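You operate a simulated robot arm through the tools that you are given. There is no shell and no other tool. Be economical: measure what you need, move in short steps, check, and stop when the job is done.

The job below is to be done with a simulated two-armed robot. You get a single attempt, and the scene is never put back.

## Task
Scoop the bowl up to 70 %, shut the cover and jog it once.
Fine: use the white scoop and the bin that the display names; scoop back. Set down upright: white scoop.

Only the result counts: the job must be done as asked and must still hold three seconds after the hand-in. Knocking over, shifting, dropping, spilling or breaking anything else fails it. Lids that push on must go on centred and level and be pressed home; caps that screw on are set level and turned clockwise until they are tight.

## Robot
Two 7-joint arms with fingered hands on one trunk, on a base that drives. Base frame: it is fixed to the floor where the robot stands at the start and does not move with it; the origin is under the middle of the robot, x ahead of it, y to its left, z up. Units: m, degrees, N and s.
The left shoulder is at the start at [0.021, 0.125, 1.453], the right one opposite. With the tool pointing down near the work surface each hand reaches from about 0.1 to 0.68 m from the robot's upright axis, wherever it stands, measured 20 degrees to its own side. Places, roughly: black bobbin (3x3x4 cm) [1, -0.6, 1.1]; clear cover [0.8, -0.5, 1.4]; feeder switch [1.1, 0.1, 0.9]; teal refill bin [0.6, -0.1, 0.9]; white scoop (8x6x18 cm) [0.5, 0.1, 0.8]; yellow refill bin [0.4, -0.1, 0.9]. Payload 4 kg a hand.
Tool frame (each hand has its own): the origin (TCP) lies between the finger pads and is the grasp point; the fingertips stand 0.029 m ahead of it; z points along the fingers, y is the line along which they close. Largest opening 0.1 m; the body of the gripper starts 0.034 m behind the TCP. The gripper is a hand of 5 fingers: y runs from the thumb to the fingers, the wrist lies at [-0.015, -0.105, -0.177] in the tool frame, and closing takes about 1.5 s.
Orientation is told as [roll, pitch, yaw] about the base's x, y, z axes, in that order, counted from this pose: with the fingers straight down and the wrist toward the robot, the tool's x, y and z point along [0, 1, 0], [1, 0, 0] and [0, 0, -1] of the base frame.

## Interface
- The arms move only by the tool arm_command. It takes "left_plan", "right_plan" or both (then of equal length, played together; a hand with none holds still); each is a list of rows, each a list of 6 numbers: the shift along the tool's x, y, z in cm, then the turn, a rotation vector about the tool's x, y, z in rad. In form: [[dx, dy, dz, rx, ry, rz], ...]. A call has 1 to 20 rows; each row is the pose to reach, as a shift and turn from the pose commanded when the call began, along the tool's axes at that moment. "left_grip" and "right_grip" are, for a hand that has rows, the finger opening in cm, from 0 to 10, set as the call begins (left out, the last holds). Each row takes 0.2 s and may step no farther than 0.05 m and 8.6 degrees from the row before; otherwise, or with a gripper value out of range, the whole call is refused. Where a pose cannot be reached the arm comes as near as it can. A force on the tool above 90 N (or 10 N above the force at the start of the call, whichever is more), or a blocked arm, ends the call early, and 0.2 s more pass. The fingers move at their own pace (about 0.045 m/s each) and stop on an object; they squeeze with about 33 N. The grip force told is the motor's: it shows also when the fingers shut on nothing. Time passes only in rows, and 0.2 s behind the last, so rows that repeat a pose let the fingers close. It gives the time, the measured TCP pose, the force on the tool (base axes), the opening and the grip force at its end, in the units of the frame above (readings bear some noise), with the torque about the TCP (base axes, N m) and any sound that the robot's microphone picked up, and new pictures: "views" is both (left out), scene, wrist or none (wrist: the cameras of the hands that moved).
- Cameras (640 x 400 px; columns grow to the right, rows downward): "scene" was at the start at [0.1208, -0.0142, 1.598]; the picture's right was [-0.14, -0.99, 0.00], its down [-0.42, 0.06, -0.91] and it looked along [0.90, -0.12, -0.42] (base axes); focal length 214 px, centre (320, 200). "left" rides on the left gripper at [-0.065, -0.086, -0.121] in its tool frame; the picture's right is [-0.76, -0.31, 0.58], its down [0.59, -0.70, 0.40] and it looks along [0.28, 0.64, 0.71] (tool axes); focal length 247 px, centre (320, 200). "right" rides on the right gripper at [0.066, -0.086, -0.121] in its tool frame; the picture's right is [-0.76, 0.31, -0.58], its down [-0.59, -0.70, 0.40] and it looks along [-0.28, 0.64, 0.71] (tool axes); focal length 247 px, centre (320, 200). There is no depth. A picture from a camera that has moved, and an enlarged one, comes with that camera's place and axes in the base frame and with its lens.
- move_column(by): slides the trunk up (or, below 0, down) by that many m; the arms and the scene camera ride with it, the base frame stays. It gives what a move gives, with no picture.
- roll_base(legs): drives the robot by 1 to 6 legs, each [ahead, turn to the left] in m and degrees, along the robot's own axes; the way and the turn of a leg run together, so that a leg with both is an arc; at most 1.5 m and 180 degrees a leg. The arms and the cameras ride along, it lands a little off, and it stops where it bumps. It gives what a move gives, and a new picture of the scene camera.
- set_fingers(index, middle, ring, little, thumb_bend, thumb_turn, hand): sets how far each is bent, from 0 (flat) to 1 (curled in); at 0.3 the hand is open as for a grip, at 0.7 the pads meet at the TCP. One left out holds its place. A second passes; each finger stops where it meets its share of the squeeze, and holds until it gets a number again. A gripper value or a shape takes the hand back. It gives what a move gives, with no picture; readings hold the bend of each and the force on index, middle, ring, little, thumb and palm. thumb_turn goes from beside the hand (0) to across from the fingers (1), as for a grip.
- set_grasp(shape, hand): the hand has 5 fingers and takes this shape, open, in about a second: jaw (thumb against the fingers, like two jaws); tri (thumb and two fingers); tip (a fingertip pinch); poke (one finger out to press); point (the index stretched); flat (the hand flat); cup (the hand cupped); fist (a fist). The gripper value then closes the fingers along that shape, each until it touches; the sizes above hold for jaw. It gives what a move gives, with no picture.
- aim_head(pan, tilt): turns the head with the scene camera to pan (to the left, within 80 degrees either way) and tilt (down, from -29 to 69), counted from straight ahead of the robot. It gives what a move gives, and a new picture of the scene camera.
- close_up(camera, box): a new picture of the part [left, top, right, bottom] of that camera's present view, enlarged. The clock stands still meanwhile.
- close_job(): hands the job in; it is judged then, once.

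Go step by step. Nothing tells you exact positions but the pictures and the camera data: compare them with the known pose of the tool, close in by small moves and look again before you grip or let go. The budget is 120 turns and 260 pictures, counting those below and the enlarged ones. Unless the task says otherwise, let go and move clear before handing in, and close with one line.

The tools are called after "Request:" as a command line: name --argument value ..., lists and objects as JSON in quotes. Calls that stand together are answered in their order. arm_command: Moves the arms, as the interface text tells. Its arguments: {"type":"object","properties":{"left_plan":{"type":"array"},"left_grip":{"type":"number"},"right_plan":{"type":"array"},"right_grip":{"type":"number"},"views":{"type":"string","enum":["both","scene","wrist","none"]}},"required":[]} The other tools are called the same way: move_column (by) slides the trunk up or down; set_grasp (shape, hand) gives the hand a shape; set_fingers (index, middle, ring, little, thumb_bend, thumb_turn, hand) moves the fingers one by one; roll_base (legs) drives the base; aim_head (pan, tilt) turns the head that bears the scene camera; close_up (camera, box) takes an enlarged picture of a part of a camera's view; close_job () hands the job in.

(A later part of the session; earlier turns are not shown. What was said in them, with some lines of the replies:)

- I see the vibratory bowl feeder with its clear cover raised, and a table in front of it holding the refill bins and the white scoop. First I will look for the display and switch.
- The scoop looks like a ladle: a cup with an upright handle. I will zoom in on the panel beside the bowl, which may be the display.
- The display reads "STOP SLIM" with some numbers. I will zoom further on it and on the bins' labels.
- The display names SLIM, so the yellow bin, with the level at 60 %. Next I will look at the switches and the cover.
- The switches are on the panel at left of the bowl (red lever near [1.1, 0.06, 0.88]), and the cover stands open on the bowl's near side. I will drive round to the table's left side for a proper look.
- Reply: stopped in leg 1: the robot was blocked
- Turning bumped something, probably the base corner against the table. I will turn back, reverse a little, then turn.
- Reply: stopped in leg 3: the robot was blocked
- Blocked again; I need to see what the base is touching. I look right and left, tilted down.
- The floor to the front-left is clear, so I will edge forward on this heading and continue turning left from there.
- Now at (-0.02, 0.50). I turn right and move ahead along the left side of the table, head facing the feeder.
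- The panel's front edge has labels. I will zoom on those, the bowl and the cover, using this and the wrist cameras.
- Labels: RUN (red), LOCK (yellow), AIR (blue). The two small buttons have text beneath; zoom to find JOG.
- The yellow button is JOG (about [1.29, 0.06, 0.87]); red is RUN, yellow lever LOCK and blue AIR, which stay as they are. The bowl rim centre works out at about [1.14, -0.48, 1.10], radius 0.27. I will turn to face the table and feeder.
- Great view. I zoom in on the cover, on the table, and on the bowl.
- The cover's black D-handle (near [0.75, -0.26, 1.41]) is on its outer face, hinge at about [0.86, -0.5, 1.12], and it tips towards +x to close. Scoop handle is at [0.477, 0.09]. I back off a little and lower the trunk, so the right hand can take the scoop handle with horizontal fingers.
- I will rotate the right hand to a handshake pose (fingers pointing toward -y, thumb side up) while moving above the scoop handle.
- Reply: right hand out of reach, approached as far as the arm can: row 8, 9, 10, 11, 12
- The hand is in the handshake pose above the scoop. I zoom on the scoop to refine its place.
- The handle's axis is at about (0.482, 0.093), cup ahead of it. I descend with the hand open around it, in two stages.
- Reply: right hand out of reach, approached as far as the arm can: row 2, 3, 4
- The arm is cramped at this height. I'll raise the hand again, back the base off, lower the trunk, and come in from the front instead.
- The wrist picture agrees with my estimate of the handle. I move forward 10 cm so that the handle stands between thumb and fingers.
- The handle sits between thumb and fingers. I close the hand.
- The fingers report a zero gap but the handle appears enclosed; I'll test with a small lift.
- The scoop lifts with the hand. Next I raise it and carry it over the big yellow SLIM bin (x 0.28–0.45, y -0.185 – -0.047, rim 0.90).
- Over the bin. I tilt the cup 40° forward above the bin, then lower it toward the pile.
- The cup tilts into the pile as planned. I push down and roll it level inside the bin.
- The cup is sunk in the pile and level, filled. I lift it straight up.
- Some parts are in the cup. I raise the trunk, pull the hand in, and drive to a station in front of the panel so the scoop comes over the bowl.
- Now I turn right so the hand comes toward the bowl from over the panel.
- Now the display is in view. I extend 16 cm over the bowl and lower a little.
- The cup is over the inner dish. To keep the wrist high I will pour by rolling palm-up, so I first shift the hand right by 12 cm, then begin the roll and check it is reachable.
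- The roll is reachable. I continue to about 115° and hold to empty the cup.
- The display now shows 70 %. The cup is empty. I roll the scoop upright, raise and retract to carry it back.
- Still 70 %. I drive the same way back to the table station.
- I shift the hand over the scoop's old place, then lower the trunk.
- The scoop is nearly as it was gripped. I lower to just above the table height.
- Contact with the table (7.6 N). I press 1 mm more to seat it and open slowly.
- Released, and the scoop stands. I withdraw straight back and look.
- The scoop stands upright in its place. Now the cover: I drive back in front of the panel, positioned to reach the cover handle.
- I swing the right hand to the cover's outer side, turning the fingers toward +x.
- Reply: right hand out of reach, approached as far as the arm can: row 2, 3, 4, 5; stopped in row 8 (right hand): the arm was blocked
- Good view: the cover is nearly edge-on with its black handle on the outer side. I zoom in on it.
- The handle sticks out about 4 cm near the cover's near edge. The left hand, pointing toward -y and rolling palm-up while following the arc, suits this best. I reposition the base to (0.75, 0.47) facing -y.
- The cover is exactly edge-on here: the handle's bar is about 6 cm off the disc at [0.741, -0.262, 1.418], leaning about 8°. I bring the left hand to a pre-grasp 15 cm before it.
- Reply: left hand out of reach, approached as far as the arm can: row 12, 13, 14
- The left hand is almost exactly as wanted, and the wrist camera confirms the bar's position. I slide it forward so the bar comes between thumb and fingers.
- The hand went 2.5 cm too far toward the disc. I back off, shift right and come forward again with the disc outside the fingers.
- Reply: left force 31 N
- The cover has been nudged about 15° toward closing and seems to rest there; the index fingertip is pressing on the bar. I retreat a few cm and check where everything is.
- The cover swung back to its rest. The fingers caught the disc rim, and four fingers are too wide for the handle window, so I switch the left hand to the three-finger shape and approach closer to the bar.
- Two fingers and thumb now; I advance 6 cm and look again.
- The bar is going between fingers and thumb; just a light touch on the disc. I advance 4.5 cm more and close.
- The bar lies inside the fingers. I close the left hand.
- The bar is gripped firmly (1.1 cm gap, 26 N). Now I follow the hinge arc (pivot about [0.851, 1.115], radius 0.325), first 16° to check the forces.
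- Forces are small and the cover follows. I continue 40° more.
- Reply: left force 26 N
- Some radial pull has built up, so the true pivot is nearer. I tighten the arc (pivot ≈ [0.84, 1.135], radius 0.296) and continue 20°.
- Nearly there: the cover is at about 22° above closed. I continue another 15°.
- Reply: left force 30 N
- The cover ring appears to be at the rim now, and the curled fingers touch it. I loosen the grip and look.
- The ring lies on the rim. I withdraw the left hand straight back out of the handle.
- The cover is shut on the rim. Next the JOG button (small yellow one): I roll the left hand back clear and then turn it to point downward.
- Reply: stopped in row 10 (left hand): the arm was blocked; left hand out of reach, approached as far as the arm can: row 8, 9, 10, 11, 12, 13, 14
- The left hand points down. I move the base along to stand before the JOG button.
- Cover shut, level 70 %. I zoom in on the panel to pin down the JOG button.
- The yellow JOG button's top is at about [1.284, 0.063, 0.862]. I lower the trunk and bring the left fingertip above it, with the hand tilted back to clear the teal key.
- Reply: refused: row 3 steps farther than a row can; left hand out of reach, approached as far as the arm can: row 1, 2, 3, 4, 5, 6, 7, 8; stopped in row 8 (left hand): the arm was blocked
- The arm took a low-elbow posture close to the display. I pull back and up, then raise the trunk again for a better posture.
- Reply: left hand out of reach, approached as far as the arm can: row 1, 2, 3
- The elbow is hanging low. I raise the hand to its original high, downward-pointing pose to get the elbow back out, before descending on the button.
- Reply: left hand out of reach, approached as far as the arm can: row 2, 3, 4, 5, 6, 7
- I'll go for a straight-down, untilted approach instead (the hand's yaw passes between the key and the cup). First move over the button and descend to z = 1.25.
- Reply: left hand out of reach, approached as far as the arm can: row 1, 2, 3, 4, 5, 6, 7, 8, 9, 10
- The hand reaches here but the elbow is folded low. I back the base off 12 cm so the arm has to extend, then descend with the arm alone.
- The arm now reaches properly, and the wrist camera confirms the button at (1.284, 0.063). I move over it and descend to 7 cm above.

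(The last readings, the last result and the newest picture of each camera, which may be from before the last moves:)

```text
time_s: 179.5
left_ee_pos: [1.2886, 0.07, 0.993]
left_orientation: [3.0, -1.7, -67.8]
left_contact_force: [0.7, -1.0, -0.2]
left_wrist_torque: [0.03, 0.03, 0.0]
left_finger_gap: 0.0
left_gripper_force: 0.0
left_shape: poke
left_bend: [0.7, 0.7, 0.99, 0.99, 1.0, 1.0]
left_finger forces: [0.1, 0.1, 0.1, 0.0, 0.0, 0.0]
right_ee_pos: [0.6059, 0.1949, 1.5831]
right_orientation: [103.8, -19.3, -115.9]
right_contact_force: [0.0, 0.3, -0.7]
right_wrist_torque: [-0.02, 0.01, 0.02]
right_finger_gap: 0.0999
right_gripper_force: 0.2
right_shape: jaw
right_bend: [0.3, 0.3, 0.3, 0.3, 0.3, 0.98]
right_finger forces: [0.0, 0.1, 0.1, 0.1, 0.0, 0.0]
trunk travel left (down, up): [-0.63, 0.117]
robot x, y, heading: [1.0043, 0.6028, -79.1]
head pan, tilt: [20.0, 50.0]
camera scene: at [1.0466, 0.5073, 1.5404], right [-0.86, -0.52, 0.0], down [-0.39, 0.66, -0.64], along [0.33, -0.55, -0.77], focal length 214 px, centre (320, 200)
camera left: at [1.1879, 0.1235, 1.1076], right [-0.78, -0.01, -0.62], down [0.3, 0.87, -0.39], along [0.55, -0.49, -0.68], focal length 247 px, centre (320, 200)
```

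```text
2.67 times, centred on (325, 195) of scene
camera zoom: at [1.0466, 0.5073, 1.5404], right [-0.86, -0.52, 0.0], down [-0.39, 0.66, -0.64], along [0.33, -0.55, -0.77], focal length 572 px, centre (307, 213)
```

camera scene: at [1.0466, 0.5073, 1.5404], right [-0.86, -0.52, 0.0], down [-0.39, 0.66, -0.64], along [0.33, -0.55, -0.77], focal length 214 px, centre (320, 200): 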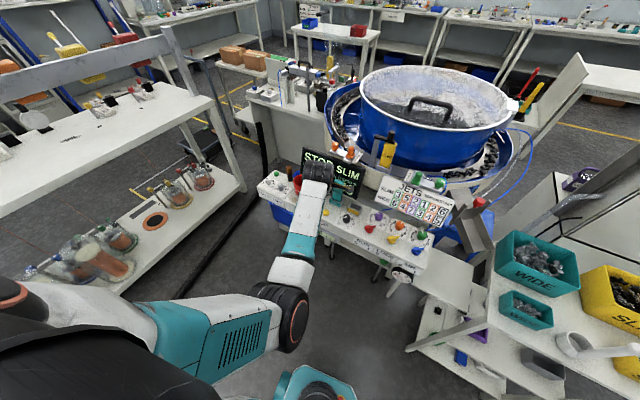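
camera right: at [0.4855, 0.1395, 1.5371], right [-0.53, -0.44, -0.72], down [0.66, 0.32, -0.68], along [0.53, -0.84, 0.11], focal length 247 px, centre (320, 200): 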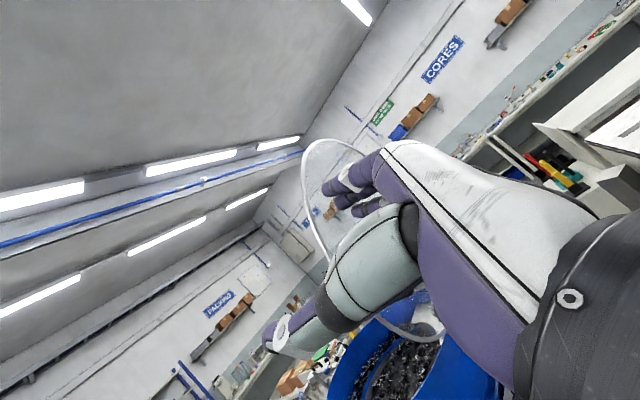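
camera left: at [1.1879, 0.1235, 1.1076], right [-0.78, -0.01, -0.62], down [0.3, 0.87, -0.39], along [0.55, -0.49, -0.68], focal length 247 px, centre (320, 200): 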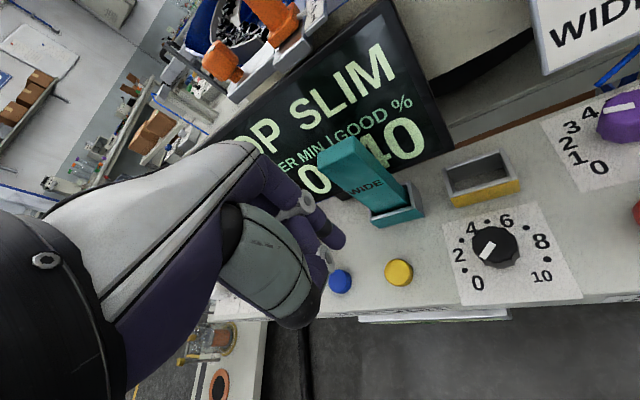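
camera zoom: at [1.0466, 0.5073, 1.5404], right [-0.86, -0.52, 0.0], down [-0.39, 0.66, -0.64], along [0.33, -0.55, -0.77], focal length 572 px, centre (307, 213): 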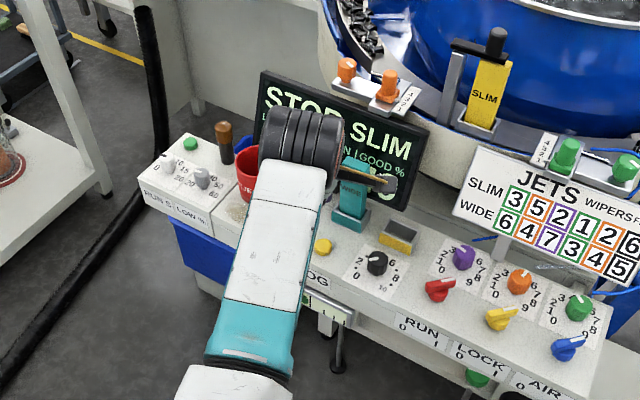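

The fingertip is just above the button (about 1.289, 0.061). I lower to about 1 cm above it.

Request:
arm_command --left_plan '[[-0.4, -0.3, 3, 0, 0, 0], [-0.4, -0.3, 6, 0, 0, 0], [-0.4, -0.3, 8, 0, 0, 0], [-0.4, -0.3, 9, 0, 0, 0], [-0.4, -0.3, 9, 0, 0, 0]]' --views "wrist"

Request:
close_up --camera "left" --box '[220, 150, 500, 390]'

```text
time_s: 180.7
left_ee_pos: [1.2875, 0.0704, 0.9035]
left_orientation: [3.0, -1.6, -67.7]
left_contact_force: [-0.5, -0.1, 0.3]
left_wrist_torque: [0.02, 0.01, 0.01]
left_finger_gap: 0.0002
left_gripper_force: 0.0
left_shape: poke
left_bend: [0.7, 0.7, 0.99, 0.99, 1.0, 1.0]
left_finger forces: [0.0, 0.0, 0.2, 0.1, 0.0, 0.0]
right_ee_pos: [0.6065, 0.1951, 1.583]
right_orientation: [103.9, -19.2, -115.8]
right_contact_force: [0.6, -0.5, 0.3]
right_wrist_torque: [0.02, 0.04, -0.02]
right_finger_gap: 0.1
right_gripper_force: 0.2
right_shape: jaw
right_bend: [0.3, 0.3, 0.3, 0.3, 0.3, 0.98]
right_finger forces: [0.0, 0.1, 0.0, 0.1, 0.0, 0.0]
trunk travel left (down, up): [-0.63, 0.117]
robot x, y, heading: [1.0002, 0.6012, -79.0]
head pan, tilt: [20.0, 50.0]
camera left: at [1.1876, 0.1251, 1.0175], right [-0.78, -0.01, -0.62], down [0.3, 0.87, -0.39], along [0.55, -0.49, -0.68], focal length 247 px, centre (320, 200)
```

left: 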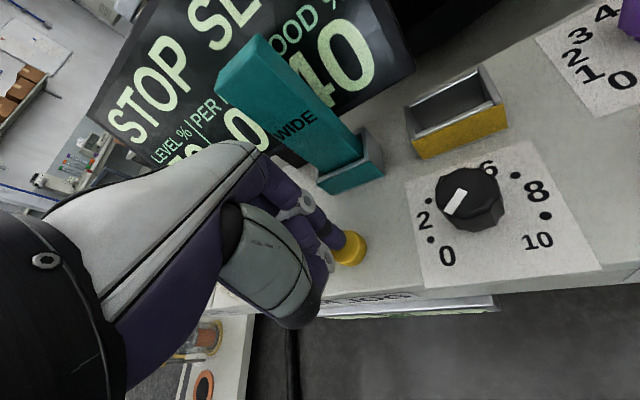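

```text
1.67 times, centred on (360, 270) of left
camera zoom: at [1.1876, 0.1251, 1.0175], right [-0.78, -0.01, -0.62], down [0.3, 0.87, -0.39], along [0.55, -0.49, -0.68], focal length 412 px, centre (253, 83)
```

zoom: 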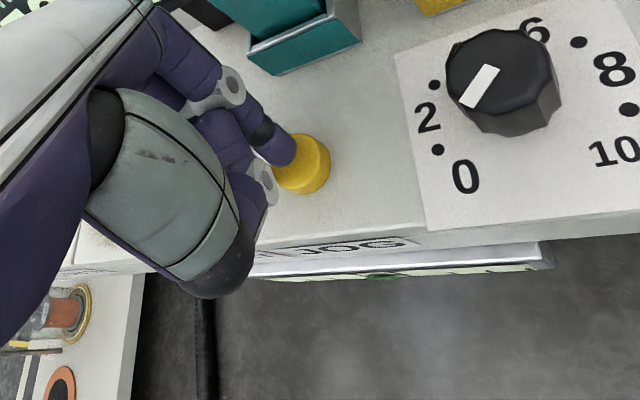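

The fingertip is right over the yellow button. I press down gently.

Request:
arm_command --left_plan '[[-0.1, 0, 0.4, 0, 0, 0], [-0.1, 0, 0.8, 0, 0, 0], [-0.1, 0, 1.2, 0, 0, 0], [-0.1, 0, 1.5, 0, 0, 0]]' --views "wrist"

```text
time_s: 181.7
left_ee_pos: [1.2875, 0.0701, 0.8896]
left_orientation: [2.9, -1.8, -67.7]
left_contact_force: [-0.3, 2.7, 12.1]
left_wrist_torque: [-0.01, 0.05, -0.03]
left_finger_gap: 0.0
left_gripper_force: 0.0
left_shape: poke
left_bend: [0.7, 0.7, 0.99, 0.99, 1.0, 1.0]
left_finger forces: [11.1, 2.3, 0.0, 0.0, 0.0, 0.0]
right_ee_pos: [0.6055, 0.1964, 1.5836]
right_orientation: [103.9, -19.3, -115.9]
right_contact_force: [-0.1, 0.4, -0.2]
right_wrist_torque: [-0.03, 0.02, -0.01]
right_finger_gap: 0.1
right_gripper_force: 0.0
right_shape: jaw
right_bend: [0.3, 0.3, 0.3, 0.3, 0.3, 0.98]
right_finger forces: [0.0, 0.0, 0.0, 0.1, 0.0, 0.0]
trunk travel left (down, up): [-0.63, 0.117]
robot x, y, heading: [1.0032, 0.5988, -79.3]
head pan, tilt: [20.0, 50.0]
heard: click
camera left: at [1.1875, 0.1252, 1.0053], right [-0.78, -0.01, -0.62], down [0.3, 0.87, -0.39], along [0.55, -0.49, -0.68], focal length 247 px, centre (320, 200)
```

left: 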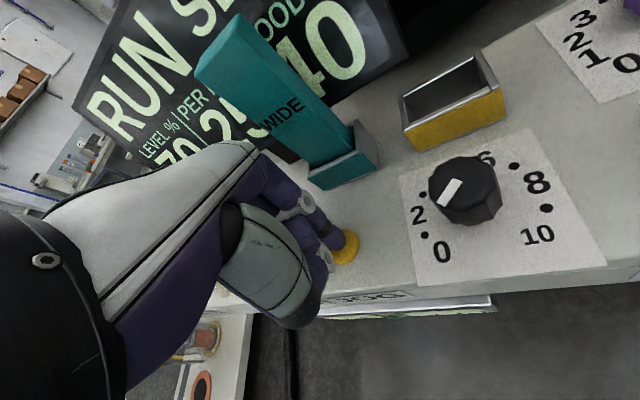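

A click was heard and the display shows RUN while held. I release straight up.

Request:
arm_command --left_plan '[[0, 0, -2, 0, 0, 0], [0, 0, -6, 0, 0, 0], [0, 0, -10, 0, 0, 0], [0, 0, -14, 0, 0, 0], [0, -3, -18, 0, 0, 0], [0, -6, -21, 0, 0, 0]]'

Request:
aim_head --pan 10 --tilt 40

```text
time_s: 183.1
left_ee_pos: [1.2653, 0.1183, 1.1101]
left_orientation: [3.5, -3.5, -67.2]
left_contact_force: [0.4, -0.8, 0.5]
left_wrist_torque: [-0.01, 0.01, 0.0]
left_finger_gap: 0.0002
left_gripper_force: 0.0
left_shape: poke
left_bend: [0.7, 0.7, 0.99, 0.99, 1.0, 1.0]
left_finger forces: [0.0, 0.1, 0.0, 0.0, 0.0, 0.0]
right_ee_pos: [0.6058, 0.195, 1.5841]
right_orientation: [103.7, -19.2, -115.9]
right_contact_force: [-0.2, 0.0, -0.7]
right_wrist_torque: [0.0, -0.01, 0.03]
right_finger_gap: 0.1
right_gripper_force: 0.1
right_shape: jaw
right_bend: [0.3, 0.3, 0.3, 0.3, 0.3, 0.98]
right_finger forces: [0.0, 0.0, 0.0, 0.0, 0.0, 0.0]
trunk travel left (down, up): [-0.63, 0.117]
robot x, y, heading: [1.0044, 0.6024, -79.1]
head pan, tilt: [20.0, 50.0]
camera scene: at [1.0473, 0.5074, 1.5404], right [-0.86, -0.52, 0.0], down [-0.4, 0.66, -0.64], along [0.33, -0.55, -0.77], focal length 214 px, centre (320, 200)
camera left: at [1.1616, 0.1757, 1.2226], right [-0.77, -0.03, -0.64], down [0.3, 0.86, -0.4], along [0.57, -0.5, -0.65], focal length 247 px, centre (320, 200)
```

scene: 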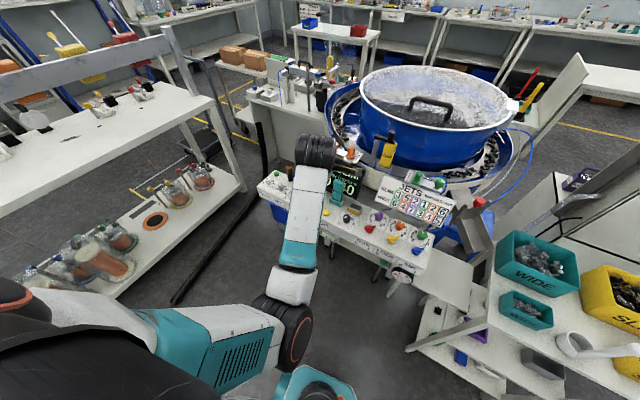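
left: 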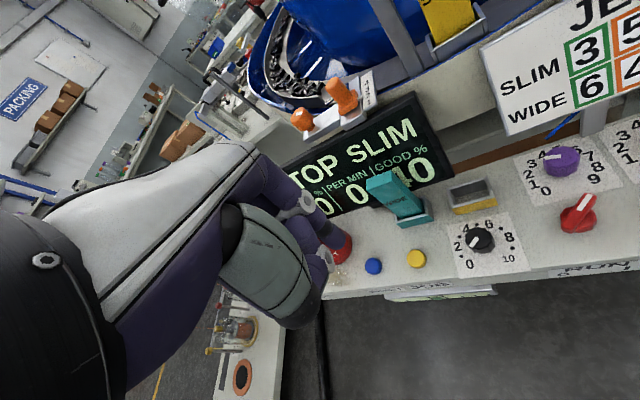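

```text
time_s: 183.9
left_ee_pos: [1.2646, 0.1208, 1.1086]
left_orientation: [3.7, -3.3, -67.4]
left_contact_force: [0.3, 0.4, 0.5]
left_wrist_torque: [-0.03, -0.04, 0.01]
left_finger_gap: 0.0
left_gripper_force: 0.0
left_shape: poke
left_bend: [0.7, 0.7, 0.99, 0.99, 1.0, 1.0]
left_finger forces: [0.1, 0.0, 0.0, 0.0, 0.1, 0.0]
right_ee_pos: [0.6039, 0.1952, 1.583]
right_orientation: [103.8, -19.3, -115.7]
right_contact_force: [0.1, 0.0, 0.4]
right_wrist_torque: [-0.01, 0.01, -0.04]
right_finger_gap: 0.0998
right_gripper_force: 0.2
right_shape: jaw
right_bend: [0.3, 0.3, 0.3, 0.3, 0.3, 0.98]
right_finger forces: [0.1, 0.1, 0.0, 0.0, 0.1, 0.0]
trunk travel left (down, up): [-0.63, 0.117]
robot x, y, heading: [1.0026, 0.6033, -78.9]
head pan, tilt: [10.0, 40.0]
camera scene: at [1.0377, 0.494, 1.5545], right [-0.93, -0.36, 0.0], down [-0.23, 0.6, -0.77], along [0.28, -0.71, -0.64], focal length 214 px, centre (320, 200)
```

scene: 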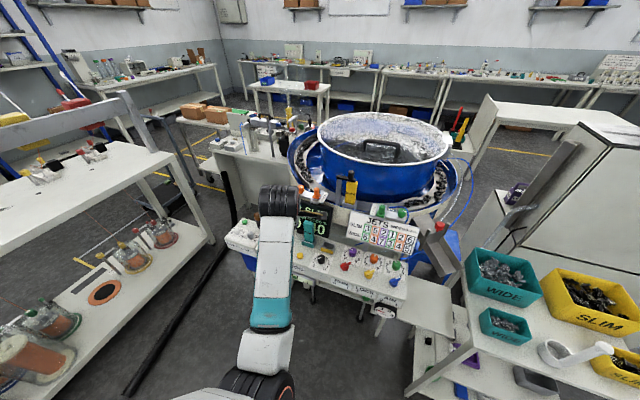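

It stopped again after release. I check the display, cover and scoop once more, raising the left hand out of the way.

Request:
arm_command --left_plan '[[0, -3, -4, 0, 0, 0], [2, -6, -8, 0, 0, 0], [4, -9, -12, 0, 0, 0], [7, -9, -16, 0, 0, 0], [10, -9, -20, 0, 0, 0]]' --views "none"

Request:
aim_head --pan -15 --tilt 40

Request:
close_up --camera "scene" --box '[140, 70, 360, 270]'

Request:
close_up --camera "scene" --box '[330, 220, 560, 390]'

```text
refused: row 2 steps farther than a row can; nothing moved
```

```text
time_s: 184.8
left_ee_pos: [1.2645, 0.121, 1.1081]
left_orientation: [4.0, -3.2, -67.4]
left_contact_force: [-0.1, 0.1, 0.1]
left_wrist_torque: [0.02, 0.01, 0.02]
left_finger_gap: 0.0
left_gripper_force: 0.1
left_shape: poke
left_bend: [0.7, 0.7, 0.99, 0.99, 1.0, 1.0]
left_finger forces: [0.0, 0.1, 0.0, 0.0, 0.0, 0.1]
right_ee_pos: [0.6051, 0.1955, 1.5841]
right_orientation: [104.0, -19.4, -115.8]
right_contact_force: [0.1, -0.3, -0.5]
right_wrist_torque: [0.03, 0.01, -0.03]
right_finger_gap: 0.0999
right_gripper_force: 0.0
right_shape: jaw
right_bend: [0.3, 0.3, 0.3, 0.3, 0.3, 0.98]
right_finger forces: [0.0, 0.1, 0.0, 0.0, 0.0, 0.0]
trunk travel left (down, up): [-0.63, 0.117]
robot x, y, heading: [0.9991, 0.5999, -78.7]
head pan, tilt: [-15.0, 40.0]
camera scene: at [1.0014, 0.4884, 1.5545], right [-1.0, 0.07, 0.0], down [0.04, 0.64, -0.77], along [-0.05, -0.76, -0.64], focal length 214 px, centre (320, 200)
```

scene: 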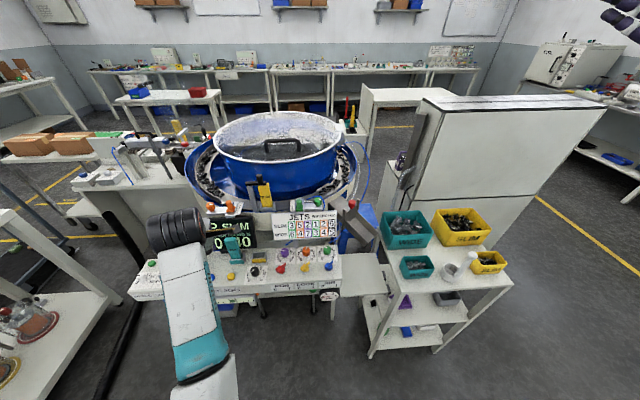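

```text
2.00 times, centred on (250, 170) of scene
camera zoom: at [1.0014, 0.4884, 1.5545], right [-1.0, 0.07, 0.0], down [0.04, 0.64, -0.77], along [-0.05, -0.76, -0.64], focal length 429 px, centre (460, 260)
```

zoom: 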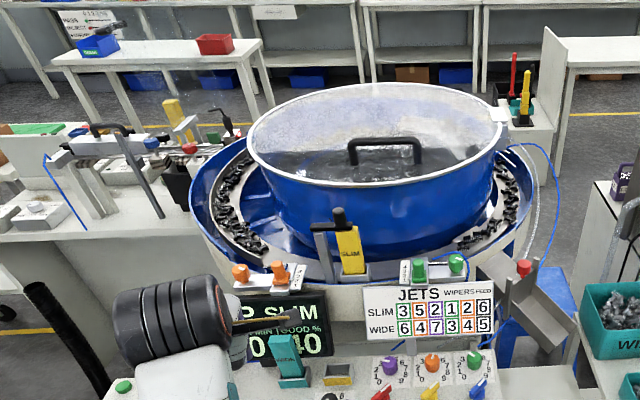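

```text
2.35 times, centred on (445, 305) of scene
camera zoom: at [1.0014, 0.4884, 1.5545], right [-1.0, 0.07, 0.0], down [0.04, 0.64, -0.77], along [-0.05, -0.76, -0.64], focal length 505 px, centre (26, -47)
```

zoom: 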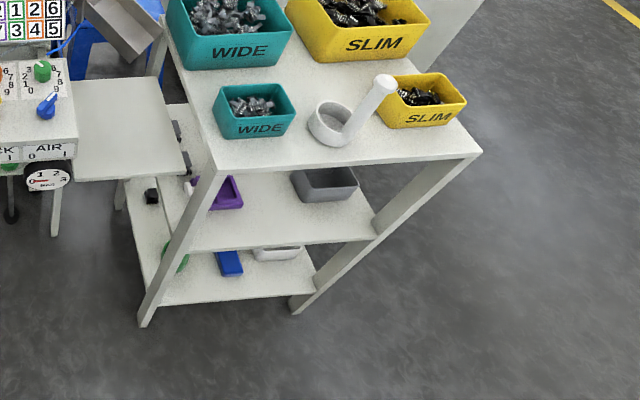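

Scoop upright, cover shut, STOP shown. I lift the arms clear and read the level one last time.

Request:
arm_command --left_plan '[[0, -2, -4, 0, 0, 0], [0, -4, -8, 0, 0, 0], [2, -6, -12, 0, 0, 0], [4, -8, -15, 0, 0, 0]]' --views "wrist"

```text
time_s: 185.8
left_ee_pos: [1.2709, 0.2221, 1.2458]
left_orientation: [6.4, -2.3, -66.6]
left_contact_force: [0.3, -0.2, 1.1]
left_wrist_torque: [0.02, -0.01, 0.0]
left_finger_gap: 0.0
left_gripper_force: 0.1
left_shape: poke
left_bend: [0.7, 0.7, 0.99, 0.99, 1.0, 1.0]
left_finger forces: [0.1, 0.0, 0.0, 0.0, 0.1, 0.0]
right_ee_pos: [0.6057, 0.1952, 1.5834]
right_orientation: [103.9, -19.3, -115.9]
right_contact_force: [-0.1, -1.0, 0.8]
right_wrist_torque: [0.02, -0.03, -0.03]
right_finger_gap: 0.1
right_gripper_force: 0.0
right_shape: jaw
right_bend: [0.3, 0.3, 0.3, 0.3, 0.3, 0.98]
right_finger forces: [0.0, 0.0, 0.0, 0.1, 0.0, 0.1]
trunk travel left (down, up): [-0.63, 0.117]
robot x, y, heading: [0.9988, 0.6042, -78.9]
head pan, tilt: [-15.0, 40.0]
camera left: at [1.1631, 0.273, 1.3545], right [-0.74, -0.01, -0.67], down [0.3, 0.88, -0.36], along [0.6, -0.47, -0.65], focal length 247 px, centre (320, 200)
```

left: 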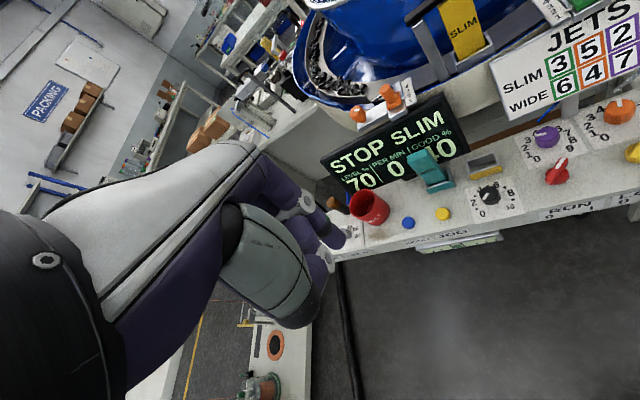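

The display reads STOP SLIM at 70 %. The cover is shut, the scoop is back upright, and both hands are clear, so I hand in.

Request:
close_job

```text
The job is handed in.
```

I filled the bowl to 70 % from the large yellow SLIM bin, shut the cover, pressed JOG once, and set the white scoop back upright in its place. The job is handed in.
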